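You operate a simulated robot arm through the tools that you are given. There is no shell and no other tool. Be economical: measure what you need, move in short steps, check, and stop when the job is done.

Carry out the task below with a simulated robot arm. There is one attempt and no reset: what you move stays moved.

TASK
Fill up the blue can with the large knob and turn it out.
Fine: long blue lever ON to fill, OFF again before the turntable takes the can out from under the coiling machine.

Only the result counts: the job must be done as asked and must still hold three seconds after the hand-in. Knocking over, shifting, dropping, spilling or breaking anything else fails it.

THE ROBOT
A 7-joint arm with a two-finger parallel gripper on a trunk, on a base that drives. Base frame: it is fixed to the floor where the robot stands at the start and does not move with it; the origin is under the middle of the robot, x ahead of it, y to its left, z up; the surface under the hand at the start is at about z = 260. Lengths are in mm, angles in degrees, forces in N, time in s.
With the tool pointing down near the work surface it reaches from about 160 to 600 mm from the robot's upright axis, wherever it stands. Its first joint turns from -166.0 to 166.0 degrees. Places, roughly: large knob [1500, -600, 600]; long blue lever [500, 100, 900]; turntable [600, -100, 200]. Payload 3.91 kg.
The tool frame sits at the grasp point between the pads (the TCP): z along the fingers, y along the line on which they close. The tips reach 30 mm beyond it. Largest opening 110 mm; finger width 20, thickness 10; the body of the gripper, 48 by 112 mm, starts 55 mm behind the TCP.
Orientation is that of the tool frame in the base frame, as [roll, pitch, yaw] about the fixed x, y, z axes, in that order (R = Rz(yaw) Ry(pitch) Rx(roll)). With the fingers straight down and closing along the base's y, the tool's x points along the base's -x, its y along +y and its z along -z.

THE INTERFACE
- The arm moves only by the tool move_arm. Its argument "moves" is one flat list of numbers, 7 for each row, row after row: the shift along the tool's x, y, z in units of 300 mm (1.0 is 300 mm), then the turn, a rotation vector about the tool's x, y, z in units of 180 degrees (1.0 is 180 degrees), then the finger opening in mm, from 0 to 110. In form: [tx, ty, tz, rx, ry, rz, gripper, tx, ty, tz, rx, ry, rz, gripper, ...]. A call has 1 to 12 rows; each row is the pose to reach, as a shift and turn from the pose commanded when the call began, along the tool's axes at that moment. A call with a number of a shift or a turn outside -1 to 1 is refused whole. Rows are played at 5 a second. More than 50 mm and 8.6 degrees between two rows, or a gripper value outside its range, and nothing of the call is played. A pose out of reach is approached as far as the arm can. The call stops where the force on the tool passes 40 N (or 10 N more than at its start, if that is more) or the arm is blocked; 0.2 s more then pass. The fingers move at their own pace (about 153 mm/s each) and stop on an object; they squeeze with about 44 N. The grip force told is the motor's: it shows also when the fingers shut on nothing. Time passes only in rows, and 0.2 s behind the last, so rows that repeat a pose let the fingers close. The reply holds the time, the measured pose of the TCP, the force on the tool along the base axes, the opening and the grip force, in the units named above and with some noise, with the torque about the TCP (base axes, N m) and any sound that the robot's microphone picked up.
- Cameras (640 x 400 px; columns grow to the right, rows downward): "scene" is now at [-4.6, 116, 1456]; the picture's right is [-0.39, -0.92, 0.00], its down [-0.70, 0.30, -0.64] and it looks along [0.59, -0.25, -0.76] (base axes); focal length 262 px, centre (320, 200). "wrist" rides on the gripper at [77, 7, -115] in the tool frame; the picture's right is [-0.09, 1.00, 0.00], its down [-0.80, -0.07, -0.59] and it looks along [-0.59, -0.05, 0.80] (tool axes); focal length 270 px, centre (320, 200). There is no depth. A picture from a camera that has moved, and an enlarged one, comes with that camera's place and axes in the base frame and with its lens. The place of the scene camera against the robot may be out by one fixed shift of up to 12 mm in any direction.
- camera(camera): a new picture of that camera. The clock stands still meanwhile.
- slide_trunk(by): slides the trunk up (or, below 0, down) by that many mm; the arm and the scene camera ride with it, the base frame stays. It gives what a move gives, with no picture.
- base_move(legs): drives the robot by 1 to 6 legs, each [ahead, turn to the left] in mm and degrees, along the robot's own axes; the way and the turn of a leg run together, so that a leg with both is an arc; at most 1500 mm and 180 degrees a leg. The arm and the cameras ride along, it lands a little off, and it stops where it bumps. It gives what a move gives.
- aim_head(pan, tilt): turns the head with the scene camera to pan (to the left, within 155 degrees either way) and tilt (down, from -29 to 69), counted from straight ahead of the robot. It gives what a move gives.
- zoom(camera, box): a new picture of the part [left, top, right, bottom] of that camera's present view, enlarged. The clock stands still meanwhile.
- finish_job(): hands the job in; it is judged then, once.

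Work in short steps. Places have to be worked out from the pictures, the camera data and where the tool is seen: move nearer, look again, correct. Check each grasp and each placing, and mend what went wrong. You have 120 turns and 82 pictures in all, those below and enlarged ones among them. Open the gripper and draw the arm clear of the work before you hand the job in, unless the task says otherwise; then end with one line.

The tools are called after "Emit:" by a JSON object that holds its "fn" and its "kwargs". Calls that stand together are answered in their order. move_arm: Moves the arm, as the interface text tells. Its arguments: {"type":"object","properties":{"moves":{"type":"array","items":{"type":"number"}}},"required":["moves"]} The other tools are called the same way: slide_trunk (by) slides the trunk up or down; base_move (legs) drives the base; aim_head (pan, tilt) turns the head that bears the scene camera; camera (camera) takes a picture; zoom (camera, box) takes an enlarged picture of a part of a camera's view; finish_job () hands the job in.

At the start:

```text
time_s: 0.0
tcp_pos: [403.6, 83.5, 1179.7]
ee_rot: [180.0, 0.0, 180.0]
wrist_force: [0.6, -0.5, -0.2]
ft_torque: [0.02, 0.04, 0.01]
finger_gap: 110.0
grasp_force: 0.0
trunk travel left (down, up): [-450.0, 160.0]
robot x, y, heading: [-1.3, -4.8, -0.1]
head pan, tilt: [-23.2, 49.9]
```

scene: 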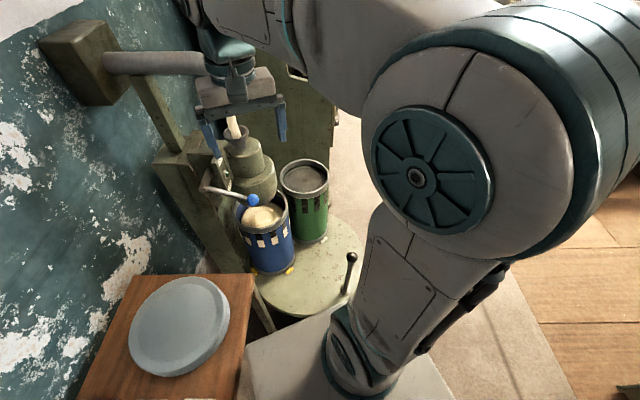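
wrist: 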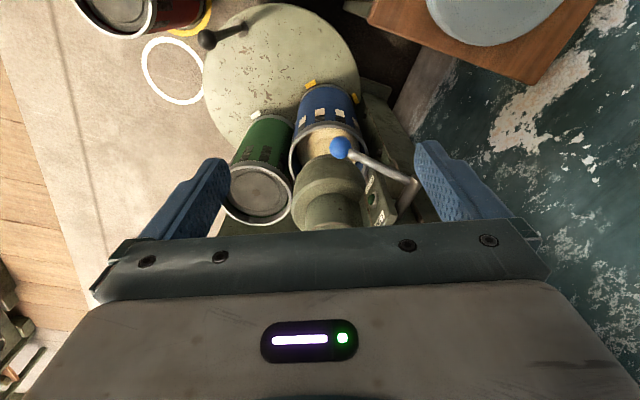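

I see the coiler with the blue can under it, a blue-ball lever, and a turntable with a dark-knobbed handle. I'll look around first, including towards the far large knob.

Emit:
{"fn": "aim_head", "kwargs": {"pan": -25, "tilt": 15}}

Emit:
{"fn": "camera", "kwargs": {"camera": "scene"}}

Emit:
{"fn": "zoom", "kwargs": {"camera": "wrist", "box": [180, 0, 500, 240]}}

```text
time_s: 1.0
tcp_pos: [402.4, 83.6, 1178.4]
ee_rot: [-180.0, 0.0, 180.0]
wrist_force: [-0.2, 0.4, 0.4]
ft_torque: [0.02, 0.02, 0.01]
finger_gap: 109.7
grasp_force: 0.1
trunk travel left (down, up): [-450.0, 160.0]
robot x, y, heading: [-0.1, -0.6, 0.0]
head pan, tilt: [-25.0, 15.0]
```

```text
79 pictures are left
camera scene: at [9.2, 106.9, 1509.5], right [-0.42, -0.91, 0.0], down [-0.24, 0.11, -0.97], along [0.88, -0.41, -0.26], focal length 262 px, centre (320, 200)
```

scene: 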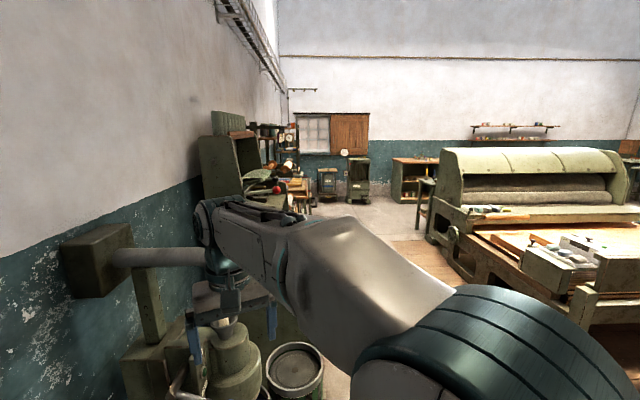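

```text
1.67 times, centred on (340, 120) of wrist
camera zoom: at [326.4, 91.6, 1293.2], right [0.09, 1.0, 0.0], down [0.8, -0.07, 0.59], along [0.59, -0.05, -0.8], focal length 450 px, centre (287, 333)
```

zoom: 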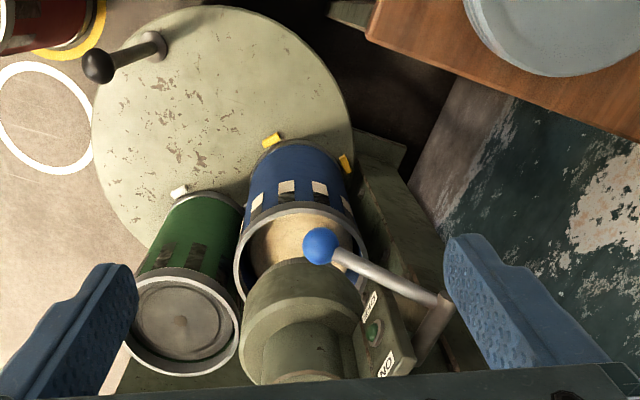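

The far place is hidden behind the arm; I'll move the arm aside a bit by raising nothing and instead look from a different head angle, also zooming.

Emit:
{"fn": "zoom", "kwargs": {"camera": "scene", "box": [180, 80, 500, 280]}}

Emit:
{"fn": "zoom", "kwargs": {"camera": "wrist", "box": [320, 120, 440, 240]}}

Emit:
{"fn": "aim_head", "kwargs": {"pan": -60, "tilt": 30}}

Emit:
{"fn": "camera", "kwargs": {"camera": "scene"}}

```text
2.00 times, centred on (340, 180) of scene
camera zoom: at [9.2, 106.9, 1509.5], right [-0.42, -0.91, 0.0], down [-0.24, 0.11, -0.97], along [0.88, -0.41, -0.26], focal length 524 px, centre (280, 240)
```

zoom: 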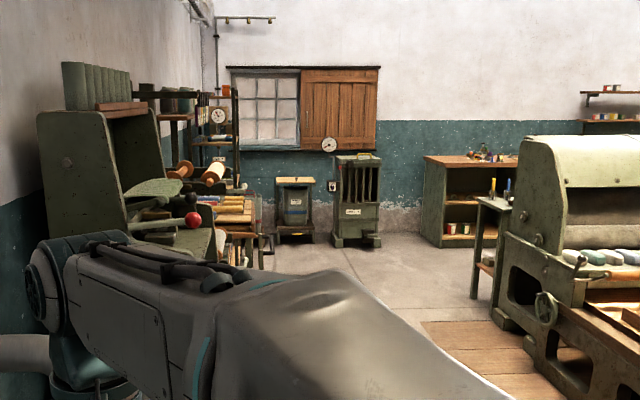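

```text
3.33 times, centred on (380, 180) of wrist
camera zoom: at [326.4, 91.6, 1293.2], right [0.09, 1.0, 0.0], down [0.8, -0.07, 0.59], along [0.59, -0.05, -0.8], focal length 901 px, centre (120, 267)
```

zoom: 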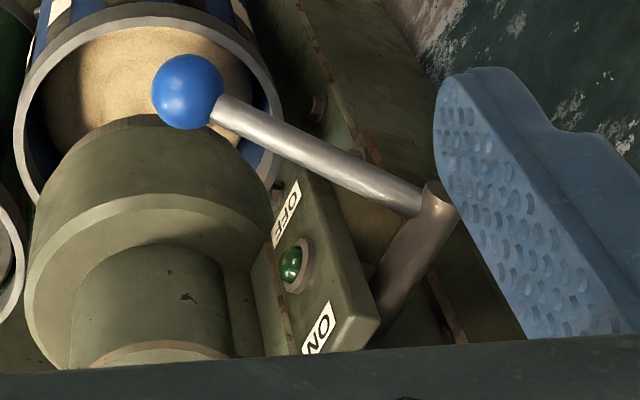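

```text
time_s: 2.0
tcp_pos: [403.3, 83.9, 1179.2]
ee_rot: [180.0, 0.0, -180.0]
wrist_force: [0.3, 0.4, 0.8]
ft_torque: [-0.01, 0.02, 0.03]
finger_gap: 110.1
grasp_force: 0.1
trunk travel left (down, up): [-450.0, 160.0]
robot x, y, heading: [-1.0, -0.9, 0.0]
head pan, tilt: [-60.0, 30.0]
```

```text
75 pictures are left
camera scene: at [-30.2, 68.0, 1485.4], right [-0.87, -0.5, 0.0], down [-0.25, 0.43, -0.87], along [0.43, -0.75, -0.5], focal length 262 px, centre (320, 200)
```

scene: 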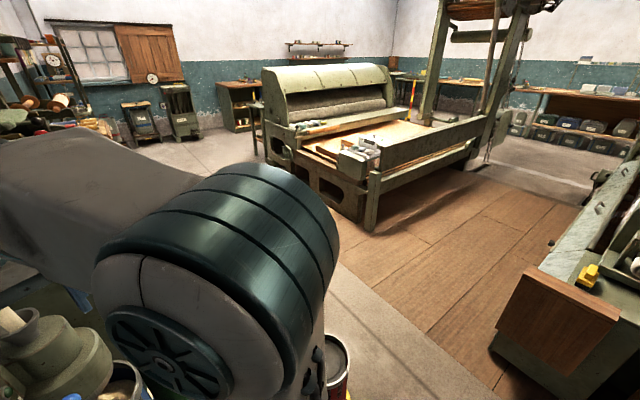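

The lever box has OFF and ON labels with a lamp. To see what the "large knob" is, I back off a bit and swing the arm out of the view to the right.

Emit:
{"fn": "base_move", "kwargs": {"legs": [[-250, 0], [0, -60]]}}

Emit:
{"fn": "aim_head", "kwargs": {"pan": 35, "tilt": 30}}

Emit:
{"fn": "camera", "kwargs": {"camera": "scene"}}

```text
time_s: 6.5
tcp_pos: [22.3, -314.4, 1178.6]
ee_rot: [179.9, -0.1, 118.7]
wrist_force: [-0.1, 0.5, 0.3]
ft_torque: [0.04, 0.0, -0.02]
finger_gap: 110.1
grasp_force: 0.0
trunk travel left (down, up): [-450.0, 160.0]
robot x, y, heading: [-246.8, 2.1, -61.2]
head pan, tilt: [-60.0, 30.0]
```

```text
time_s: 8.2
tcp_pos: [22.3, -312.0, 1179.6]
ee_rot: [180.0, 0.0, 118.6]
wrist_force: [0.5, 0.0, 1.0]
ft_torque: [-0.01, 0.0, -0.01]
finger_gap: 109.8
grasp_force: 0.0
trunk travel left (down, up): [-450.0, 160.0]
robot x, y, heading: [-243.6, 0.3, -61.4]
head pan, tilt: [35.0, 30.0]
```

```text
74 pictures are left
camera scene: at [-67.4, 95.2, 1485.4], right [-0.44, -0.9, 0.0], down [-0.45, 0.22, -0.87], along [0.78, -0.39, -0.5], focal length 262 px, centre (320, 200)
```

scene: 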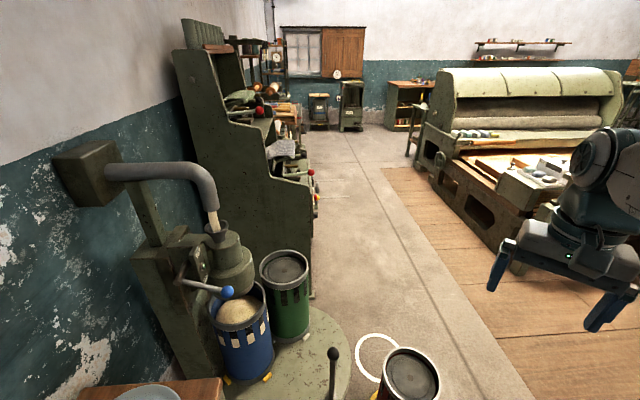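

The "large knob" place falls on a red ball on the next machine. I'll zoom on that and on the coiler.

Emit:
{"fn": "zoom", "kwargs": {"camera": "scene", "box": [220, 80, 380, 240]}}

Emit:
{"fn": "zoom", "kwargs": {"camera": "scene", "box": [140, 200, 340, 400]}}

```text
2.50 times, centred on (300, 160) of scene
camera zoom: at [-67.4, 95.2, 1485.4], right [-0.44, -0.9, 0.0], down [-0.45, 0.22, -0.87], along [0.78, -0.39, -0.5], focal length 655 px, centre (370, 300)
```

zoom: 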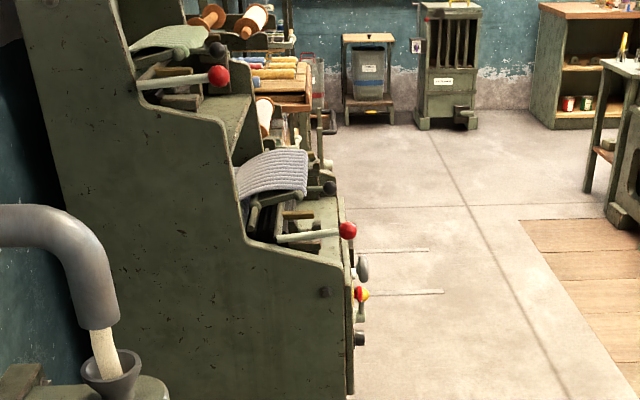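

```text
2.00 times, centred on (240, 300) of scene
camera zoom: at [-67.4, 95.2, 1485.4], right [-0.44, -0.9, 0.0], down [-0.45, 0.22, -0.87], along [0.78, -0.39, -0.5], focal length 524 px, centre (480, 0)
```

zoom: 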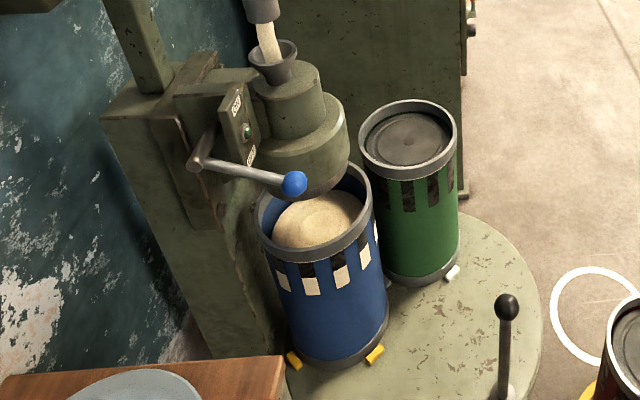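

The far knobs belong to another machine; per the clarification, the long blue lever is what I use. Ball judged at about (533,105,865), elbow (558,213,941), swinging up to ON in the y-z plane. I pitch the tool forward here in free space first.

Emit:
{"fn": "move_arm", "kwargs": {"moves": [-0.04, 0, 0, 0, -0.0425, 0, 110, -0.08, 0, 0, 0, -0.085, 0, 110, -0.12, 0, 0, 0, -0.1275, 0, 110, -0.16, 0, 0, 0, -0.17, 0, 110, -0.2, 0, 0, 0, -0.2125, 0, 110, -0.24, 0, 0, 0, -0.255, 0, 110, -0.28, 0, 0, 0, -0.2975, 0, 110, -0.32, 0, 0, 0, -0.34, 0, 110, -0.36, 0, 0, 0, -0.3825, 0, 110, -0.4, 0, 0, 0, -0.425, 0, 110, -0.44, 0, 0, 0, -0.4675, 0, 110, -0.48, 0, 0, 0, -0.5, 0, 110]}}

```text
time_s: 10.8
tcp_pos: [90.4, -442.3, 1177.6]
ee_rot: [-50.1, 89.9, -111.5]
wrist_force: [-0.9, -0.8, -0.6]
ft_torque: [0.0, -0.02, -0.01]
finger_gap: 110.2
grasp_force: 0.1
trunk travel left (down, up): [-450.0, 160.0]
robot x, y, heading: [-243.5, 1.6, -61.4]
head pan, tilt: [35.0, 30.0]
```

Pitch reached. Now roll −90° about the tool axis so the fingers close vertically with the camera on the right side.

Emit:
{"fn": "move_arm", "kwargs": {"moves": [0, 0, 0, 0, 0, -0.0425, 90, 0, 0, 0, 0, 0, -0.085, 90, 0, 0, 0, 0, 0, -0.1275, 90, 0, 0, 0, 0, 0, -0.17, 90, 0, 0, 0, 0, 0, -0.2125, 90, 0, 0, 0, 0, 0, -0.255, 90, 0, 0, 0, 0, 0, -0.2975, 90, 0, 0, 0, 0, 0, -0.34, 90, 0, 0, 0, 0, 0, -0.3825, 90, 0, 0, 0, 0, 0, -0.425, 90, 0, 0, 0, 0, 0, -0.4675, 90, 0, 0, 0, 0, 0, -0.5, 90]}}

Emit:
{"fn": "slide_trunk", "kwargs": {"by": -250}}

Emit:
{"fn": "aim_head", "kwargs": {"pan": 45, "tilt": 30}}

Emit:
{"fn": "camera", "kwargs": {"camera": "scene"}}

```text
time_s: 13.4
tcp_pos: [92.2, -439.1, 1180.4]
ee_rot: [-90.0, -0.1, -151.5]
wrist_force: [0.4, 0.5, 0.3]
ft_torque: [-0.01, 0.0, -0.02]
finger_gap: 90.0
grasp_force: 0.0
trunk travel left (down, up): [-450.0, 160.0]
robot x, y, heading: [-245.2, -0.1, -61.6]
head pan, tilt: [35.0, 30.0]
```

```text
time_s: 16.0
tcp_pos: [91.6, -440.3, 929.0]
ee_rot: [-90.0, 0.0, -151.4]
wrist_force: [0.0, -0.6, -0.3]
ft_torque: [-0.01, 0.02, -0.01]
finger_gap: 90.0
grasp_force: 0.0
trunk travel left (down, up): [-200.0, 410.0]
robot x, y, heading: [-246.3, -0.3, -61.6]
head pan, tilt: [35.0, 30.0]
```

```text
time_s: 16.7
tcp_pos: [91.3, -439.7, 929.1]
ee_rot: [-89.9, 0.0, -151.4]
wrist_force: [0.5, 0.0, -0.2]
ft_torque: [0.02, -0.04, -0.01]
finger_gap: 90.0
grasp_force: 0.0
trunk travel left (down, up): [-200.0, 410.0]
robot x, y, heading: [-246.2, 1.2, -61.6]
head pan, tilt: [45.0, 30.0]
```

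```text
71 pictures are left
camera scene: at [-61.6, 109.9, 1235.4], right [-0.28, -0.96, 0.0], down [-0.48, 0.14, -0.87], along [0.83, -0.24, -0.5], focal length 262 px, centre (320, 200)
```

scene: 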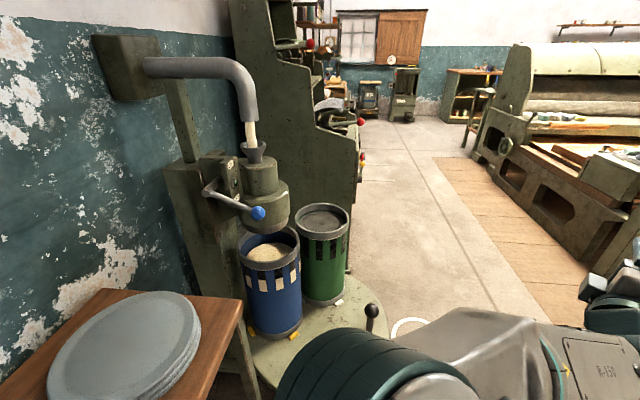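

Good view; I zoom on the lever and can for geometry.

Emit:
{"fn": "zoom", "kwargs": {"camera": "scene", "box": [180, 130, 340, 290]}}

Emit:
{"fn": "zoom", "kwargs": {"camera": "scene", "box": [220, 210, 420, 390]}}

```text
2.50 times, centred on (260, 210) of scene
camera zoom: at [-61.6, 109.9, 1235.4], right [-0.28, -0.96, 0.0], down [-0.48, 0.14, -0.87], along [0.83, -0.24, -0.5], focal length 655 px, centre (470, 175)
```

zoom: 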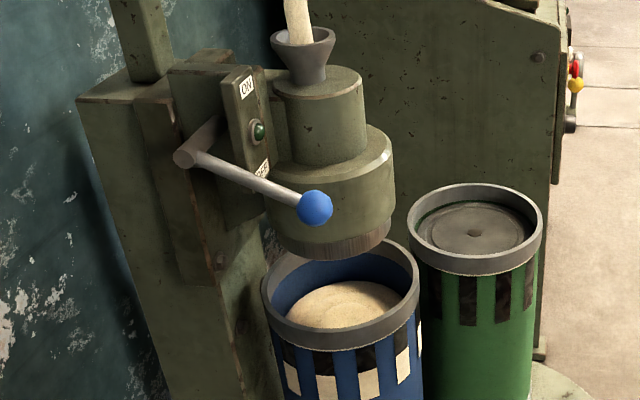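

```text
2.22 times, centred on (320, 300) of scene
camera zoom: at [-61.6, 109.9, 1235.4], right [-0.28, -0.96, 0.0], down [-0.48, 0.14, -0.87], along [0.83, -0.24, -0.5], focal length 582 px, centre (320, -22)
```

zoom: 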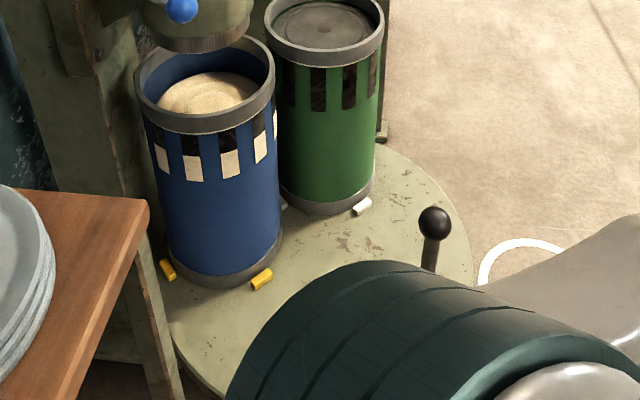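

Ball confirmed near (533,106,864), radius ~18; pivot near y=217, z=933. I turn the base back to heading 0 and move forward so the tool stands off in front of the lever.

Emit:
{"fn": "base_move", "kwargs": {"legs": [[0, 61.5], [90, 0]]}}

Emit:
{"fn": "aim_head", "kwargs": {"pan": -10, "tilt": 35}}

Emit:
{"fn": "camera", "kwargs": {"camera": "scene"}}

Emit:
{"fn": "camera", "kwargs": {"camera": "wrist"}}

```text
time_s: 20.6
tcp_pos: [389.5, 95.6, 930.3]
ee_rot: [-90.1, -0.1, -89.0]
wrist_force: [-0.5, 0.0, 0.5]
ft_torque: [0.01, -0.01, 0.03]
finger_gap: 90.0
grasp_force: 0.1
trunk travel left (down, up): [-200.0, 410.0]
robot x, y, heading: [-156.7, -0.9, 1.0]
head pan, tilt: [45.0, 30.0]
```

```text
time_s: 21.8
tcp_pos: [389.5, 96.3, 929.6]
ee_rot: [-90.1, 0.0, -89.0]
wrist_force: [1.3, 0.4, -0.1]
ft_torque: [0.02, 0.01, -0.02]
finger_gap: 90.1
grasp_force: 0.1
trunk travel left (down, up): [-200.0, 410.0]
robot x, y, heading: [-156.7, -0.1, 0.9]
head pan, tilt: [-10.0, 35.0]
```

```text
68 pictures are left
camera scene: at [-147.3, 133.1, 1227.6], right [-0.15, -0.99, 0.0], down [-0.57, 0.09, -0.82], along [0.81, -0.13, -0.57], focal length 262 px, centre (320, 200)
```

scene: 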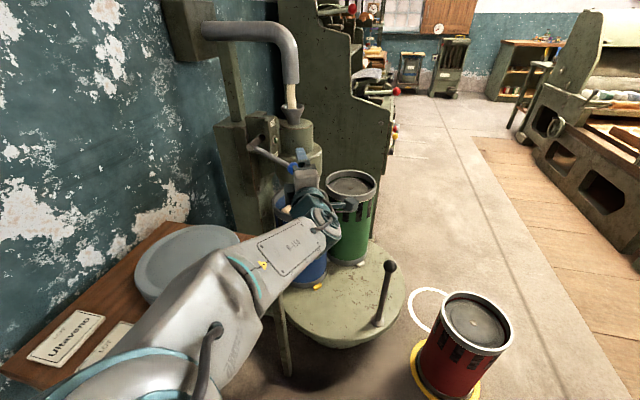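

```text
67 pictures are left
camera wrist: at [276.7, 17.8, 921.8], right [0.0, 0.09, -1.0], down [-0.61, 0.79, 0.07], along [0.79, 0.61, 0.05], focal length 270 px, centre (320, 200)
```

wrist: 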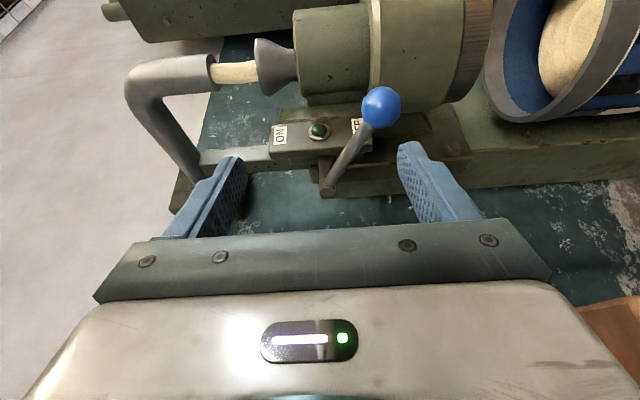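

Wrist view agrees (ball ≈ (533,110,870)). I first read the cards on the table, then lower the tool to ball height.

Emit:
{"fn": "zoom", "kwargs": {"camera": "scene", "box": [0, 280, 160, 380]}}

Emit:
{"fn": "move_arm", "kwargs": {"moves": [-0.015, 0.1, 0.05, 0, 0, 0, 90, -0.033, 0.205, 0.1, 0, 0, 0, 90]}}

Emit:
{"fn": "camera", "kwargs": {"camera": "wrist"}}

```text
4.00 times, centred on (80, 330) of scene
camera zoom: at [-147.3, 133.1, 1227.6], right [-0.15, -0.99, 0.0], down [-0.57, 0.09, -0.82], along [0.81, -0.13, -0.57], focal length 1048 px, centre (1280, -320)
```

zoom: 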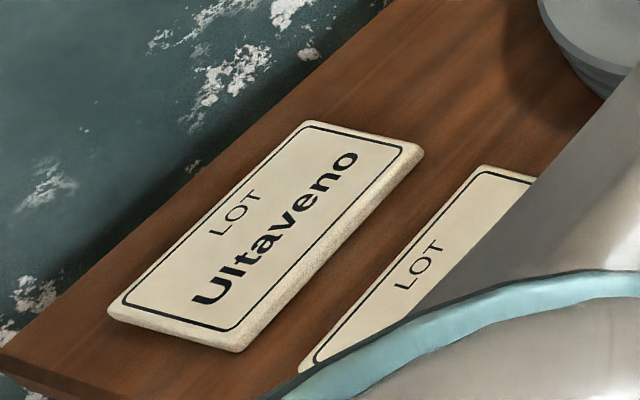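

```text
time_s: 22.4
tcp_pos: [419.3, 105.7, 867.9]
ee_rot: [-90.0, 0.0, -89.1]
wrist_force: [-0.9, -0.1, -0.6]
ft_torque: [0.05, -0.01, 0.01]
finger_gap: 89.7
grasp_force: 0.1
trunk travel left (down, up): [-200.0, 410.0]
robot x, y, heading: [-154.9, 0.8, 0.8]
head pan, tilt: [-10.0, 35.0]
```

```text
65 pictures are left
camera wrist: at [306.8, 27.6, 859.6], right [0.0, 0.09, -1.0], down [-0.61, 0.79, 0.07], along [0.79, 0.61, 0.05], focal length 270 px, centre (320, 200)
```

wrist: 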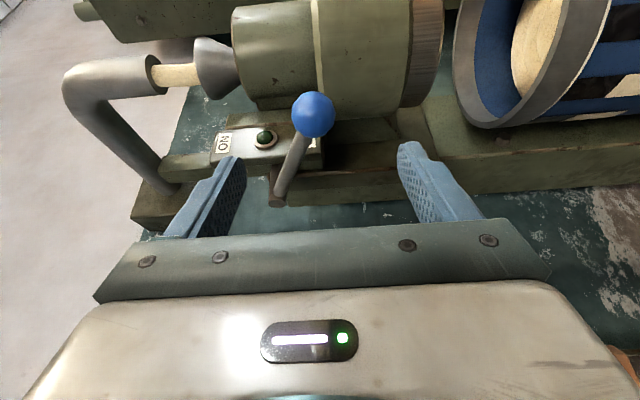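

Ball is between the fingers; advance 88 mm so the tips straddle it.

Emit:
{"fn": "move_arm", "kwargs": {"moves": [-0.005, 0, 0.1, 0, 0, 0, 90, -0.008, 0, 0.2, 0, 0, 0, 90, -0.008, -0.01, 0.293, 0, 0, 0, 90]}}

Emit:
{"fn": "camera", "kwargs": {"camera": "wrist"}}

Emit:
{"fn": "camera", "kwargs": {"camera": "scene"}}

```text
time_s: 23.2
tcp_pos: [509.5, 110.6, 870.0]
ee_rot: [-89.9, 0.0, -89.0]
wrist_force: [-0.8, 0.5, 0.0]
ft_torque: [0.0, 0.04, 0.0]
finger_gap: 89.9
grasp_force: 0.2
trunk travel left (down, up): [-200.0, 410.0]
robot x, y, heading: [-153.8, 3.6, 1.0]
head pan, tilt: [-10.0, 35.0]
```

```text
64 pictures are left
camera wrist: at [396.4, 32.3, 862.6], right [0.0, 0.09, -1.0], down [-0.61, 0.79, 0.07], along [0.79, 0.61, 0.05], focal length 270 px, centre (320, 200)
```

wrist: 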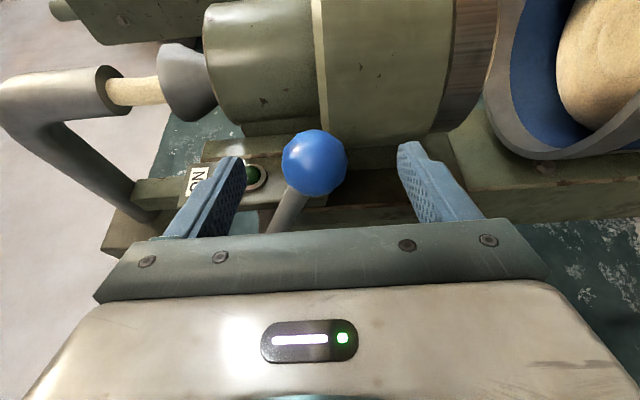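

```text
63 pictures are left
camera scene: at [-147.5, 133.0, 1227.6], right [-0.16, -0.99, 0.0], down [-0.57, 0.09, -0.82], along [0.81, -0.13, -0.57], focal length 262 px, centre (320, 200)
```

scene: 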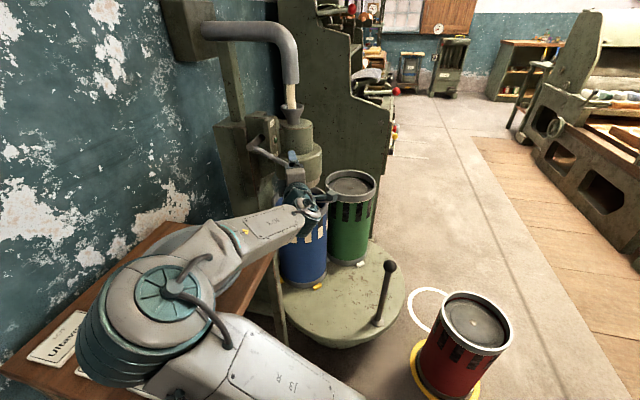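

Fingers straddle the ball with clearance. I narrow to 60 mm and lift along the arc to about horizontal, watching the force.

Emit:
{"fn": "move_arm", "kwargs": {"moves": [0, 0, 0, 0, 0, 0, 60, 0.02, -0.07, 0, 0, 0, 0, 60, 0.04, -0.143, 0, 0, 0, 0, 60, 0.05, -0.2, 0, 0, 0, 0, 60, 0.053, -0.25, 0, 0, 0, 0, 60]}}

Emit:
{"fn": "camera", "kwargs": {"camera": "wrist"}}

```text
time_s: 24.4
tcp_pos: [508.1, 94.3, 945.3]
ee_rot: [-89.9, 0.0, -89.0]
wrist_force: [-0.6, -1.5, -3.1]
ft_torque: [-0.02, 0.06, 0.01]
finger_gap: 60.7
grasp_force: 1.1
trunk travel left (down, up): [-200.0, 410.0]
robot x, y, heading: [-153.7, 4.5, 1.1]
head pan, tilt: [-10.0, 35.0]
```

```text
62 pictures are left
camera wrist: at [395.9, 16.0, 938.3], right [0.0, 0.09, -1.0], down [-0.61, 0.79, 0.07], along [0.79, 0.61, 0.05], focal length 270 px, centre (320, 200)
```

wrist: 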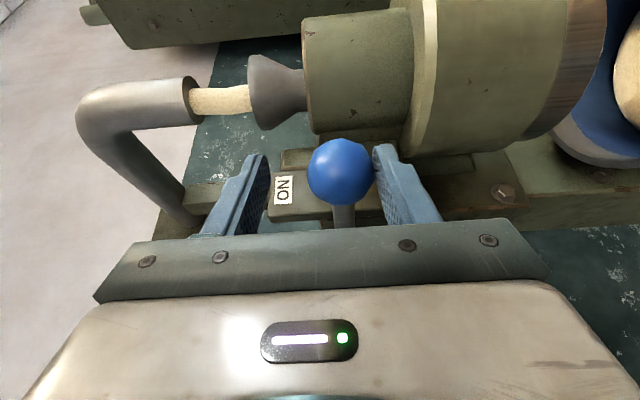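

The lever follows with ~3 N. Continue up the arc toward ON.

Emit:
{"fn": "move_arm", "kwargs": {"moves": [-0.003, -0.05, 0, 0, 0, 0, 60, -0.013, -0.107, 0, 0, 0, 0, 60, -0.03, -0.16, 0, 0, 0, 0, 60, -0.05, -0.203, 0, 0, 0, 0, 60]}}

Emit:
{"fn": "camera", "kwargs": {"camera": "wrist"}}

Emit:
{"fn": "zoom", "kwargs": {"camera": "scene", "box": [220, 70, 420, 310]}}

```text
time_s: 25.4
tcp_pos: [508.8, 107.1, 1001.1]
ee_rot: [-90.3, -0.1, -89.3]
wrist_force: [-2.4, -5.4, -16.7]
ft_torque: [-0.2, 0.45, -0.09]
finger_gap: 68.2
grasp_force: 8.4
trunk travel left (down, up): [-200.0, 410.0]
robot x, y, heading: [-156.8, 3.1, 1.0]
head pan, tilt: [-10.0, 35.0]
```

```text
61 pictures are left
camera wrist: at [395.9, 29.3, 996.1], right [-0.01, 0.09, -1.0], down [-0.6, 0.79, 0.07], along [0.8, 0.6, 0.05], focal length 270 px, centre (320, 200)
```

wrist: 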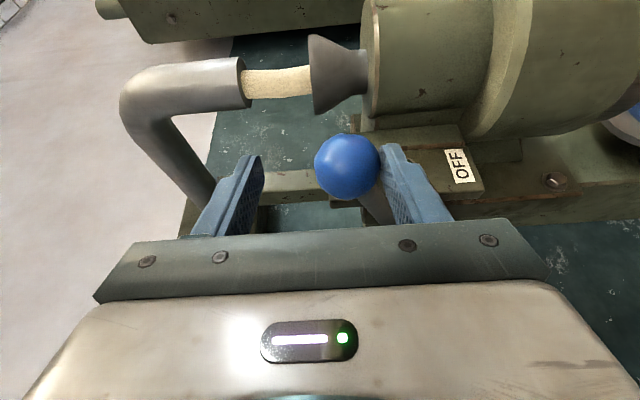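

```text
1.67 times, centred on (320, 190) of scene
camera zoom: at [-146.1, 132.6, 1227.2], right [-0.16, -0.99, 0.0], down [-0.57, 0.09, -0.82], along [0.81, -0.13, -0.57], focal length 437 px, centre (320, 217)
```

zoom: 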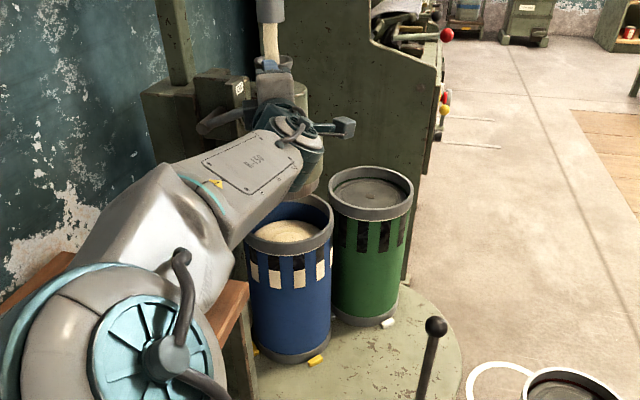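

Force has built up to 17 N with fingers yielding: the lever is at its upper stop. I relax a few mm, let a second pass and see the can level.

Emit:
{"fn": "move_arm", "kwargs": {"moves": [0, 0.04, 0, 0, 0, 0, 60, 0, 0.04, 0, 0, 0, 0, 60, 0, 0.04, 0, 0, 0, 0, 60]}}

Emit:
{"fn": "zoom", "kwargs": {"camera": "scene", "box": [240, 90, 360, 210]}}

Emit:
{"fn": "camera", "kwargs": {"camera": "wrist"}}

```text
time_s: 26.2
tcp_pos: [508.8, 108.7, 994.4]
ee_rot: [-90.0, 0.1, -88.9]
wrist_force: [0.5, 0.6, 0.5]
ft_torque: [-0.01, 0.03, 0.02]
finger_gap: 60.2
grasp_force: 0.1
trunk travel left (down, up): [-200.0, 410.0]
robot x, y, heading: [-156.0, 0.6, 1.0]
head pan, tilt: [-10.0, 35.0]
```

```text
3.33 times, centred on (300, 150) of scene
camera zoom: at [-147.3, 133.0, 1227.6], right [-0.16, -0.99, 0.0], down [-0.57, 0.09, -0.82], along [0.81, -0.13, -0.57], focal length 873 px, centre (387, 367)
```

zoom: 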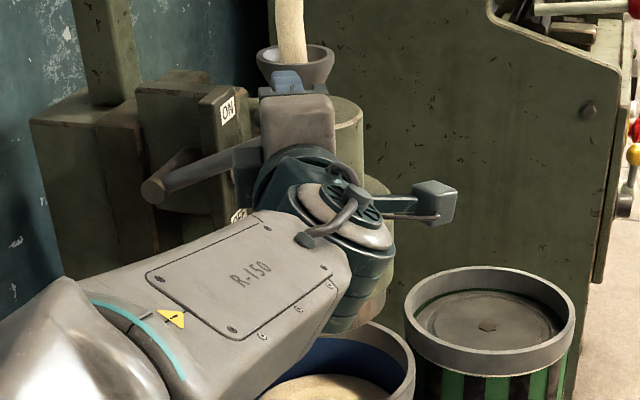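

```text
58 pictures are left
camera wrist: at [395.8, 30.7, 986.4], right [0.0, 0.09, -1.0], down [-0.61, 0.79, 0.07], along [0.79, 0.61, 0.05], focal length 270 px, centre (320, 200)
```

wrist: 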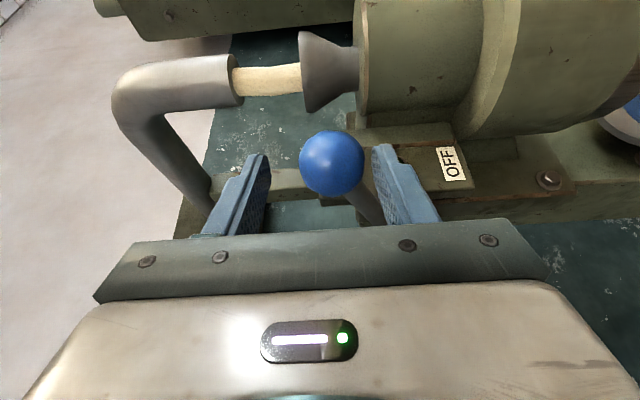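

The lever stays up by itself. I let two more seconds pass and compare the level.

Emit:
{"fn": "zoom", "kwargs": {"camera": "scene", "box": [260, 170, 360, 270]}}

Emit:
{"fn": "move_arm", "kwargs": {"moves": [0, 0, 0, 0, 0, 0, 60, 0, 0, 0, 0, 0, 0, 60, 0, 0, 0, 0, 0, 0, 60, 0, 0, 0, 0, 0, 0, 60, 0, 0, 0, 0, 0, 0, 60, 0, 0, 0, 0, 0, 0, 60, 0, 0, 0, 0, 0, 0, 60, 0, 0, 0, 0, 0, 0, 60, 0, 0, 0, 0, 0, 0, 60, 0, 0, 0, 0, 0, 0, 60]}}

Emit:
{"fn": "zoom", "kwargs": {"camera": "scene", "box": [260, 170, 360, 270]}}

```text
4.00 times, centred on (310, 220) of scene
camera zoom: at [-147.3, 133.0, 1227.6], right [-0.16, -0.99, 0.0], down [-0.57, 0.09, -0.82], along [0.81, -0.13, -0.57], focal length 1048 px, centre (360, 120)
```

zoom: 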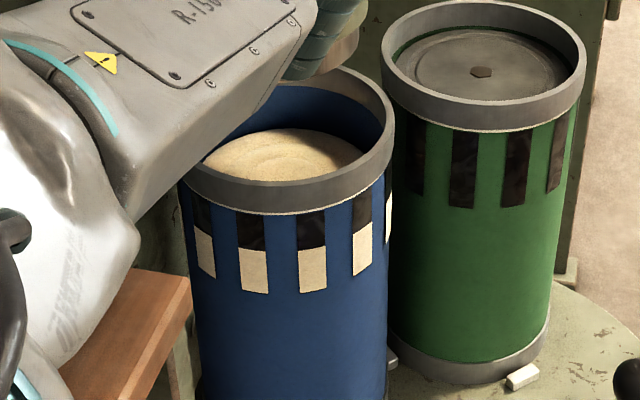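

```text
time_s: 28.4
tcp_pos: [509.6, 109.6, 994.6]
ee_rot: [-90.0, 0.0, -89.0]
wrist_force: [-0.1, 0.6, -0.6]
ft_torque: [0.01, 0.02, 0.02]
finger_gap: 59.9
grasp_force: 0.0
trunk travel left (down, up): [-200.0, 410.0]
robot x, y, heading: [-152.0, 3.0, 0.9]
head pan, tilt: [-10.0, 35.0]
```

```text
4.00 times, centred on (310, 220) of scene
camera zoom: at [-147.3, 133.0, 1227.6], right [-0.16, -0.99, 0.0], down [-0.57, 0.09, -0.82], along [0.81, -0.13, -0.57], focal length 1048 px, centre (360, 120)
```

zoom: 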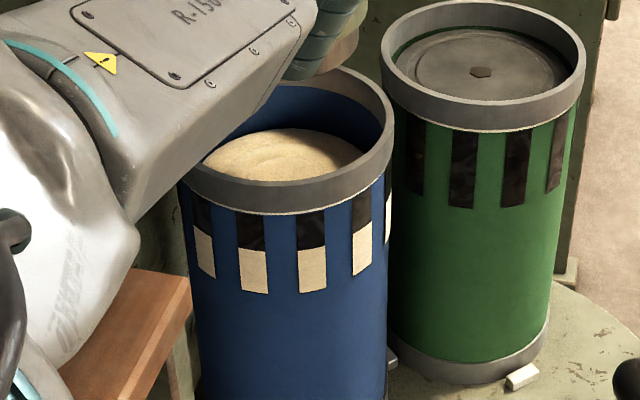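

No visible change in level in 2 s. I withdraw to see the lamp and lever position.

Emit:
{"fn": "move_arm", "kwargs": {"moves": [0, 0, 0, 0, 0, 0, 80, 0, 0, -0.1, 0, 0, 0, 80, 0, 0, -0.2, 0, 0, 0, 80, 0.1, 0, -0.3, 0, 0, 0, 80, 0.2, 0, -0.4, 0, 0, 0, 80]}}

Emit:
{"fn": "camera", "kwargs": {"camera": "wrist"}}

Emit:
{"fn": "zoom", "kwargs": {"camera": "scene", "box": [220, 80, 380, 240]}}

```text
time_s: 29.6
tcp_pos: [386.9, 48.8, 993.3]
ee_rot: [-90.0, 0.1, -88.8]
wrist_force: [0.6, -0.4, 0.4]
ft_torque: [0.0, -0.03, 0.0]
finger_gap: 80.1
grasp_force: 0.1
trunk travel left (down, up): [-200.0, 410.0]
robot x, y, heading: [-150.8, -0.2, 0.6]
head pan, tilt: [-10.0, 35.0]
```

```text
55 pictures are left
camera wrist: at [273.8, -29.0, 985.8], right [0.0, 0.09, -1.0], down [-0.61, 0.79, 0.07], along [0.79, 0.61, 0.05], focal length 270 px, centre (320, 200)
```

wrist: 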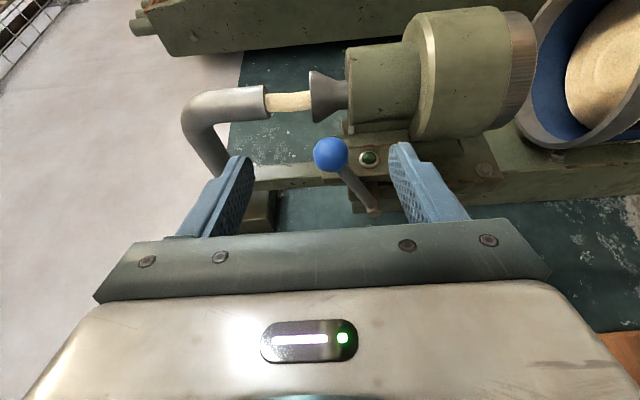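

```text
2.50 times, centred on (300, 160) of scene
camera zoom: at [-147.0, 133.3, 1227.5], right [-0.16, -0.99, 0.0], down [-0.57, 0.09, -0.82], along [0.81, -0.13, -0.57], focal length 655 px, centre (370, 300)
```

zoom: 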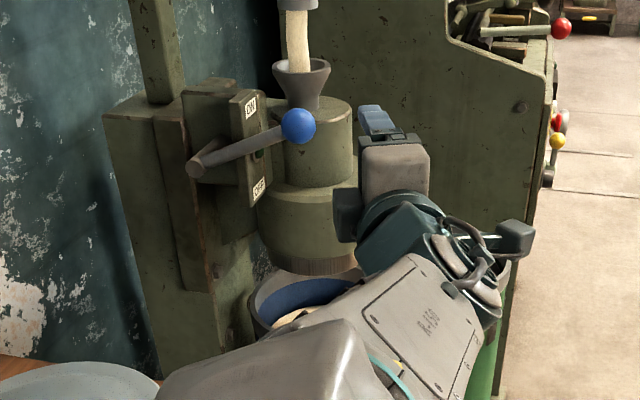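

The lever stands at ON. Check the lamp closely and the level in the can.

Emit:
{"fn": "zoom", "kwargs": {"camera": "wrist", "box": [300, 120, 420, 220]}}

Emit:
{"fn": "zoom", "kwargs": {"camera": "wrist", "box": [480, 0, 640, 160]}}

```text
4.00 times, centred on (360, 170) of wrist
camera zoom: at [273.8, -29.0, 985.8], right [0.0, 0.09, -1.0], down [-0.61, 0.79, 0.07], along [0.79, 0.61, 0.05], focal length 1081 px, centre (160, 320)
```

zoom: 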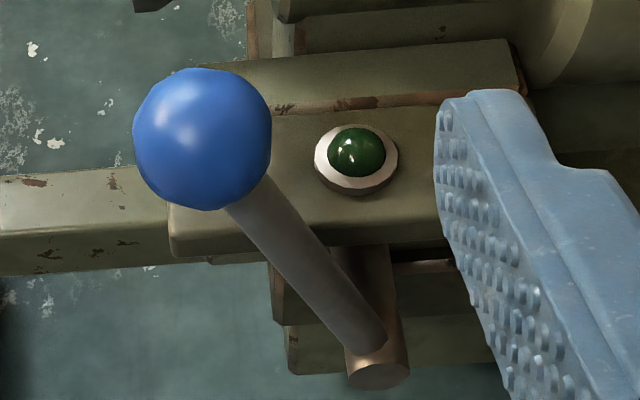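

```text
2.50 times, centred on (560, 80) of wrist
camera zoom: at [273.8, -29.0, 985.8], right [0.0, 0.09, -1.0], down [-0.61, 0.79, 0.07], along [0.79, 0.61, 0.05], focal length 676 px, centre (-280, 500)
```

zoom: 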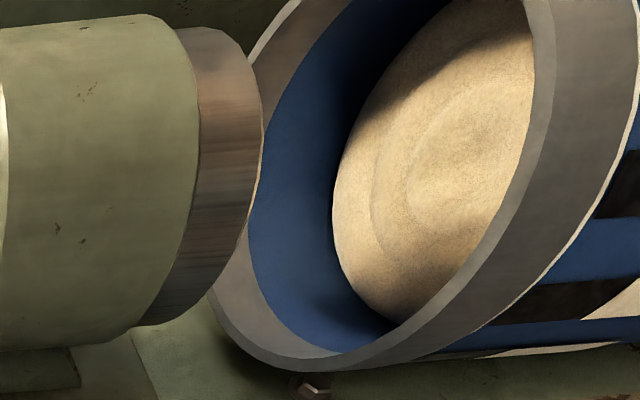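

The lamp is dark and nothing moves, so perhaps the lever isn't fully home. I'll push it up firmly with closed fingers from below.

Emit:
{"fn": "move_arm", "kwargs": {"moves": [-0.1, 0.1, 0, 0, 0, 0, 40, -0.2, 0.2, 0, 0, 0, 0, 0, -0.2, 0.2, 0.14, 0, 0, 0, 0, -0.2, 0.2, 0.28, 0, 0, 0, 0, -0.2, 0.2, 0.41, 0, 0, 0, 0, -0.2, 0.16, 0.41, 0, 0, 0, 0, -0.205, 0.12, 0.41, 0, 0, 0, 0, -0.21, 0.09, 0.41, 0, 0, 0, 0, -0.215, 0.06, 0.41, 0, 0, 0, 0]}}

Emit:
{"fn": "camera", "kwargs": {"camera": "wrist"}}

```text
time_s: 31.5
tcp_pos: [510.6, 112.5, 959.7]
ee_rot: [-91.5, -0.2, -89.4]
wrist_force: [3.6, -0.3, -11.7]
ft_torque: [0.09, 0.26, 0.0]
finger_gap: 0.0
grasp_force: 38.0
trunk travel left (down, up): [-200.0, 410.0]
robot x, y, heading: [-156.9, 1.8, 1.1]
head pan, tilt: [-10.0, 35.0]
stopped in row 9: the force on the tool passed its limit at 47 N (the readings are from after the stop); the commanded pose is now the measured one
```

```text
51 pictures are left
camera wrist: at [396.6, 35.4, 955.4], right [-0.02, 0.08, -1.0], down [-0.6, 0.8, 0.08], along [0.8, 0.6, 0.03], focal length 270 px, centre (320, 200)
```

wrist: 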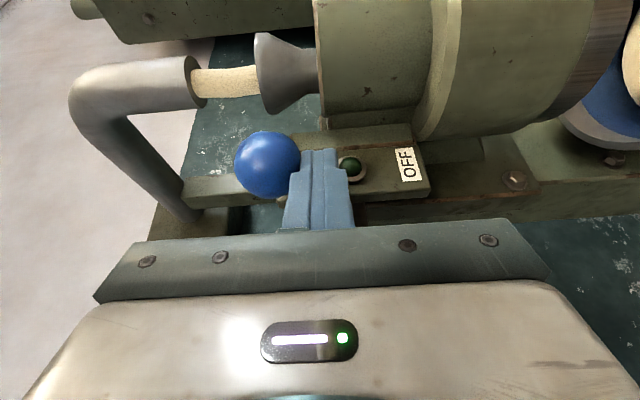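

The lever is truly at its stop (47 N), yet nothing runs, so the machine evidently lacks something else (perhaps the large knob is the master control). First I'll set the lever back to OFF so filling doesn't start unattended: back off, re-straddle.

Emit:
{"fn": "move_arm", "kwargs": {"moves": [0, 0.03, 0, 0, 0, 0, 0, 0, 0.03, -0.14, 0, 0, 0, 0, 0, 0.03, -0.25, 0, 0, 0, 40, 0.01, -0.05, -0.25, 0, 0, 0, 80, 0.01, -0.11, -0.25, 0, 0, 0, 80, 0.01, -0.11, -0.25, 0, 0, 0, 80, 0.01, -0.11, -0.12, 0, 0, 0, 80, 0.01, -0.11, 0, 0, 0, 0, 80]}}

Emit:
{"fn": "camera", "kwargs": {"camera": "wrist"}}

```text
time_s: 33.3
tcp_pos: [511.1, 108.4, 994.8]
ee_rot: [-91.0, -0.1, -89.3]
wrist_force: [-0.1, -0.1, 1.2]
ft_torque: [-0.03, 0.03, -0.04]
finger_gap: 80.3
grasp_force: 0.1
trunk travel left (down, up): [-200.0, 410.0]
robot x, y, heading: [-155.4, 5.7, 1.0]
head pan, tilt: [-10.0, 35.0]
```

```text
50 pictures are left
camera wrist: at [397.0, 31.2, 989.0], right [-0.02, 0.08, -1.0], down [-0.6, 0.79, 0.08], along [0.8, 0.6, 0.04], focal length 270 px, centre (320, 200)
```

wrist: 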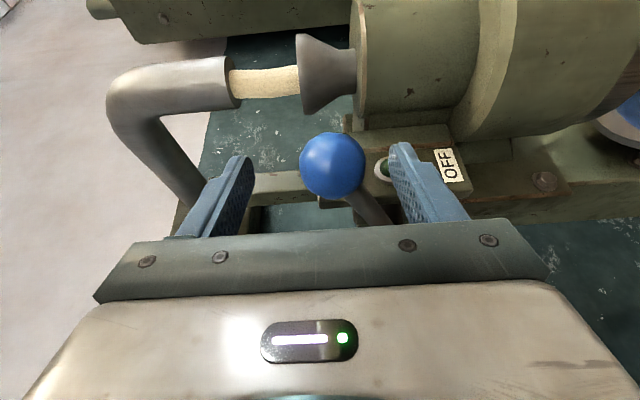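

Straddling again; push down along the arc to OFF.

Emit:
{"fn": "move_arm", "kwargs": {"moves": [0, 0, 0, 0, 0, 0, 60, 0.02, 0.07, 0, 0, 0, 0, 60, 0.033, 0.14, 0, 0, 0, 0, 60, 0.047, 0.246, 0, 0, 0, 0, 60, 0.033, 0.353, 0, 0, 0, 0, 60, 0.01, 0.42, 0, 0, 0, 0, 60, -0.007, 0.46, 0, 0, 0, 0, 60]}}

Emit:
{"fn": "move_arm", "kwargs": {"moves": [0, -0.05, 0, 0, 0, 0, 70, 0, -0.05, -0.12, 0, 0, 0, 80, 0, -0.05, -0.25, 0, 0, 0, 80, 0.08, -0.1, -0.37, 0, 0, 0, 80, 0.2, -0.2, -0.37, 0, 0, 0, 80]}}

Emit:
{"fn": "camera", "kwargs": {"camera": "wrist"}}

Emit:
{"fn": "zoom", "kwargs": {"camera": "scene", "box": [220, 80, 420, 280]}}

```text
time_s: 34.9
tcp_pos: [507.3, 109.8, 859.4]
ee_rot: [-90.7, -0.1, -89.4]
wrist_force: [2.9, -2.4, 8.6]
ft_torque: [0.04, -0.09, -0.09]
finger_gap: 64.5
grasp_force: 4.4
trunk travel left (down, up): [-200.0, 410.0]
robot x, y, heading: [-155.7, 1.4, 1.3]
head pan, tilt: [-10.0, 35.0]
```

```text
time_s: 36.1
tcp_pos: [401.0, 51.5, 919.2]
ee_rot: [-91.1, -0.3, -89.3]
wrist_force: [-0.7, 0.0, 0.0]
ft_torque: [-0.02, 0.03, -0.04]
finger_gap: 79.9
grasp_force: 0.1
trunk travel left (down, up): [-200.0, 410.0]
robot x, y, heading: [-156.1, -0.7, 1.2]
head pan, tilt: [-10.0, 35.0]
```

```text
49 pictures are left
camera wrist: at [286.9, -25.8, 913.4], right [-0.02, 0.08, -1.0], down [-0.6, 0.79, 0.08], along [0.8, 0.6, 0.04], focal length 270 px, centre (320, 200)
```

wrist: 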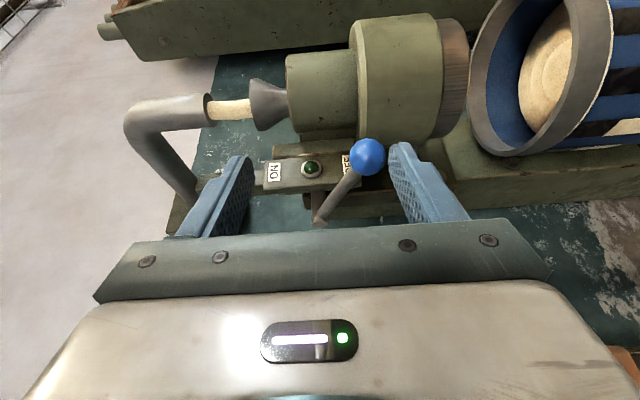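

```text
2.00 times, centred on (320, 180) of scene
camera zoom: at [-147.3, 133.5, 1227.4], right [-0.16, -0.99, 0.0], down [-0.57, 0.09, -0.82], along [0.81, -0.13, -0.57], focal length 524 px, centre (320, 240)
```

zoom: 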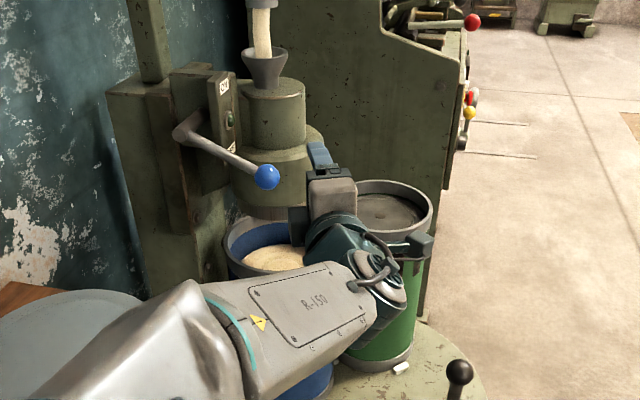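

Lever back at OFF. Now I drive round the turntable to inspect the large knob: back up, turn right, and move to the open aisle.

Emit:
{"fn": "base_move", "kwargs": {"legs": [[-200, 0], [0, -91], [700, 0]]}}

Emit:
{"fn": "aim_head", "kwargs": {"pan": 70, "tilt": 30}}

Emit:
{"fn": "camera", "kwargs": {"camera": "scene"}}

```text
time_s: 45.0
tcp_pos: [-301.2, -1258.9, 917.5]
ee_rot: [-91.0, -0.2, -179.8]
wrist_force: [0.9, 0.0, 0.4]
ft_torque: [0.02, 0.02, 0.0]
finger_gap: 80.1
grasp_force: 0.1
trunk travel left (down, up): [-200.0, 410.0]
robot x, y, heading: [-347.3, -698.8, -89.4]
head pan, tilt: [-10.0, 35.0]
```

```text
time_s: 46.5
tcp_pos: [-303.1, -1258.0, 919.1]
ee_rot: [-91.0, -0.2, -179.8]
wrist_force: [-0.5, -0.7, -0.3]
ft_torque: [0.0, -0.01, 0.03]
finger_gap: 80.0
grasp_force: 0.0
trunk travel left (down, up): [-200.0, 410.0]
robot x, y, heading: [-347.8, -700.4, -89.6]
head pan, tilt: [70.0, 30.0]
```

```text
47 pictures are left
camera scene: at [-112.8, -657.0, 1235.3], right [-0.33, -0.94, 0.0], down [-0.47, 0.17, -0.87], along [0.82, -0.29, -0.5], focal length 262 px, centre (320, 200)
```

scene: 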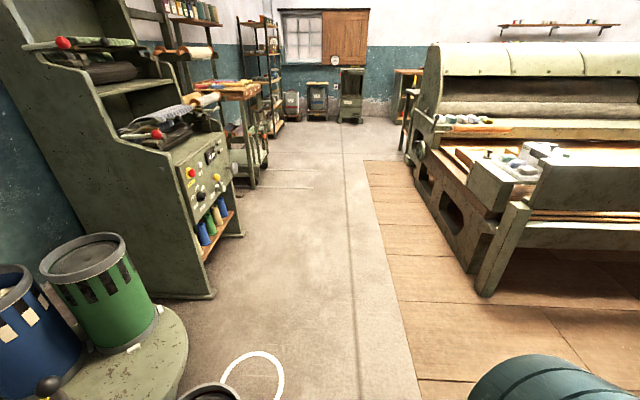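

A control panel with knobs is on the neighbouring machine; zoom in on it.

Emit:
{"fn": "zoom", "kwargs": {"camera": "scene", "box": [160, 120, 260, 270]}}

```text
2.67 times, centred on (210, 195) of scene
camera zoom: at [-112.8, -657.0, 1235.3], right [-0.33, -0.94, 0.0], down [-0.47, 0.17, -0.87], along [0.82, -0.29, -0.5], focal length 699 px, centre (613, 213)
```

zoom: 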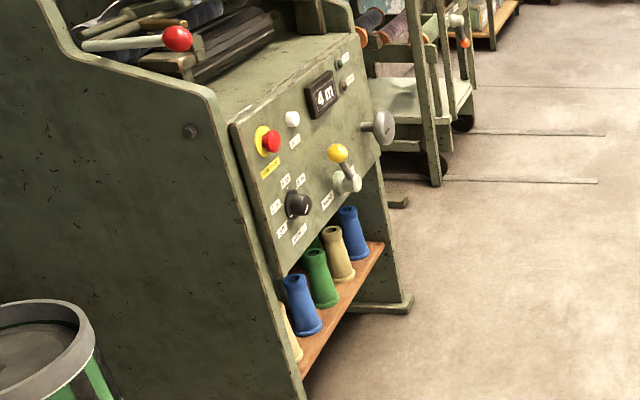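

The panel has a length display ("4 m"), E-stop, buttons, selector and a big grey knob. I drive nearer to read it.

Emit:
{"fn": "base_move", "kwargs": {"legs": [[0, 75], [1200, 0]]}}

Emit:
{"fn": "aim_head", "kwargs": {"pan": 60, "tilt": 40}}

Emit:
{"fn": "camera", "kwargs": {"camera": "scene"}}

```text
time_s: 55.9
tcp_pos: [1369.2, -1098.7, 917.8]
ee_rot: [-91.0, -0.3, -104.4]
wrist_force: [0.3, 0.2, 0.1]
ft_torque: [-0.01, 0.0, -0.01]
finger_gap: 80.4
grasp_force: 0.1
trunk travel left (down, up): [-200.0, 410.0]
robot x, y, heading: [822.3, -1001.1, -14.2]
head pan, tilt: [70.0, 30.0]
```

```text
time_s: 56.6
tcp_pos: [1369.9, -1099.3, 920.2]
ee_rot: [-91.1, -0.3, -104.4]
wrist_force: [0.6, 0.3, 0.2]
ft_torque: [-0.02, 0.0, 0.01]
finger_gap: 79.9
grasp_force: 0.1
trunk travel left (down, up): [-200.0, 410.0]
robot x, y, heading: [819.9, -999.9, -14.1]
head pan, tilt: [60.0, 40.0]
```

```text
45 pictures are left
camera scene: at [841.4, -780.8, 1220.1], right [0.72, -0.69, 0.0], down [-0.45, -0.46, -0.77], along [0.53, 0.55, -0.64], focal length 262 px, centre (320, 200)
```

scene: 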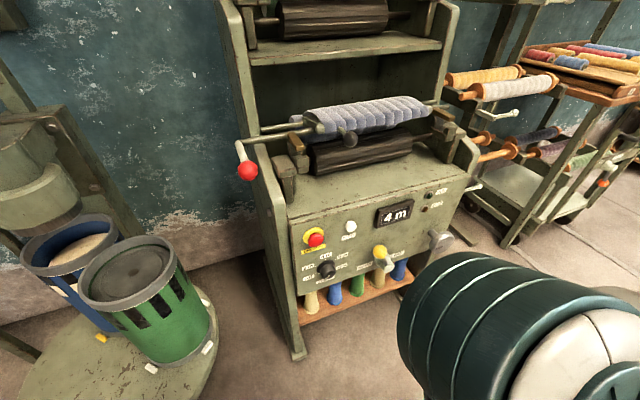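

Emit:
{"fn": "zoom", "kwargs": {"camera": "scene", "box": [290, 180, 370, 300]}}

Emit:
{"fn": "zoom", "kwargs": {"camera": "scene", "box": [360, 180, 460, 290]}}

```text
3.33 times, centred on (330, 240) of scene
camera zoom: at [841.4, -780.8, 1220.1], right [0.72, -0.69, 0.0], down [-0.45, -0.46, -0.77], along [0.53, 0.55, -0.64], focal length 873 px, centre (287, 67)
```

zoom: 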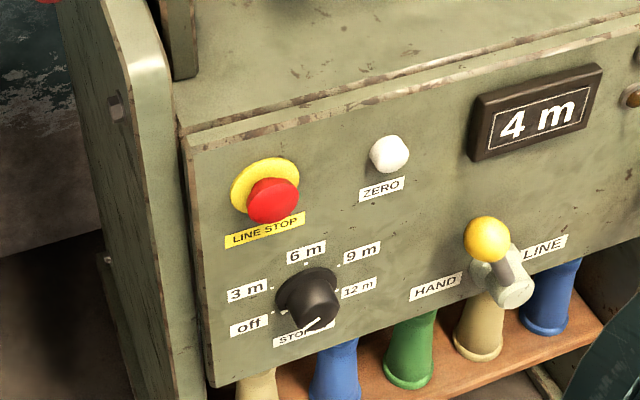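

```text
3.64 times, centred on (410, 235) of scene
camera zoom: at [841.4, -780.8, 1220.1], right [0.72, -0.69, 0.0], down [-0.45, -0.46, -0.77], along [0.53, 0.55, -0.64], focal length 953 px, centre (-7, 73)
```

zoom: 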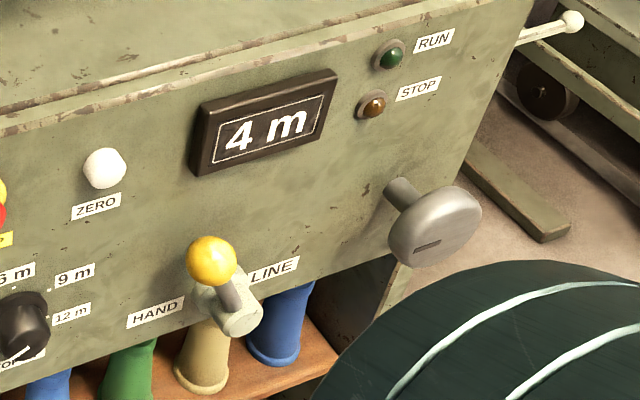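

Reading the panel: HAND/LINE lever (looks at HAND), and the large unlabelled grey knob is the hand-drive. So the can is filled by turning that knob while the blue lever is ON. I go back along my path to set the lever ON.

Emit:
{"fn": "base_move", "kwargs": {"legs": [[-1200, 0], [0, -76], [-700, 0], [0, 91]]}}

```text
time_s: 73.1
tcp_pos: [258.9, 16.6, 918.9]
ee_rot: [-91.1, -0.2, -92.0]
wrist_force: [-0.8, 0.8, -0.2]
ft_torque: [0.05, 0.0, -0.01]
finger_gap: 80.1
grasp_force: 0.1
trunk travel left (down, up): [-200.0, 410.0]
robot x, y, heading: [-301.3, -6.9, -1.7]
head pan, tilt: [60.0, 40.0]
```

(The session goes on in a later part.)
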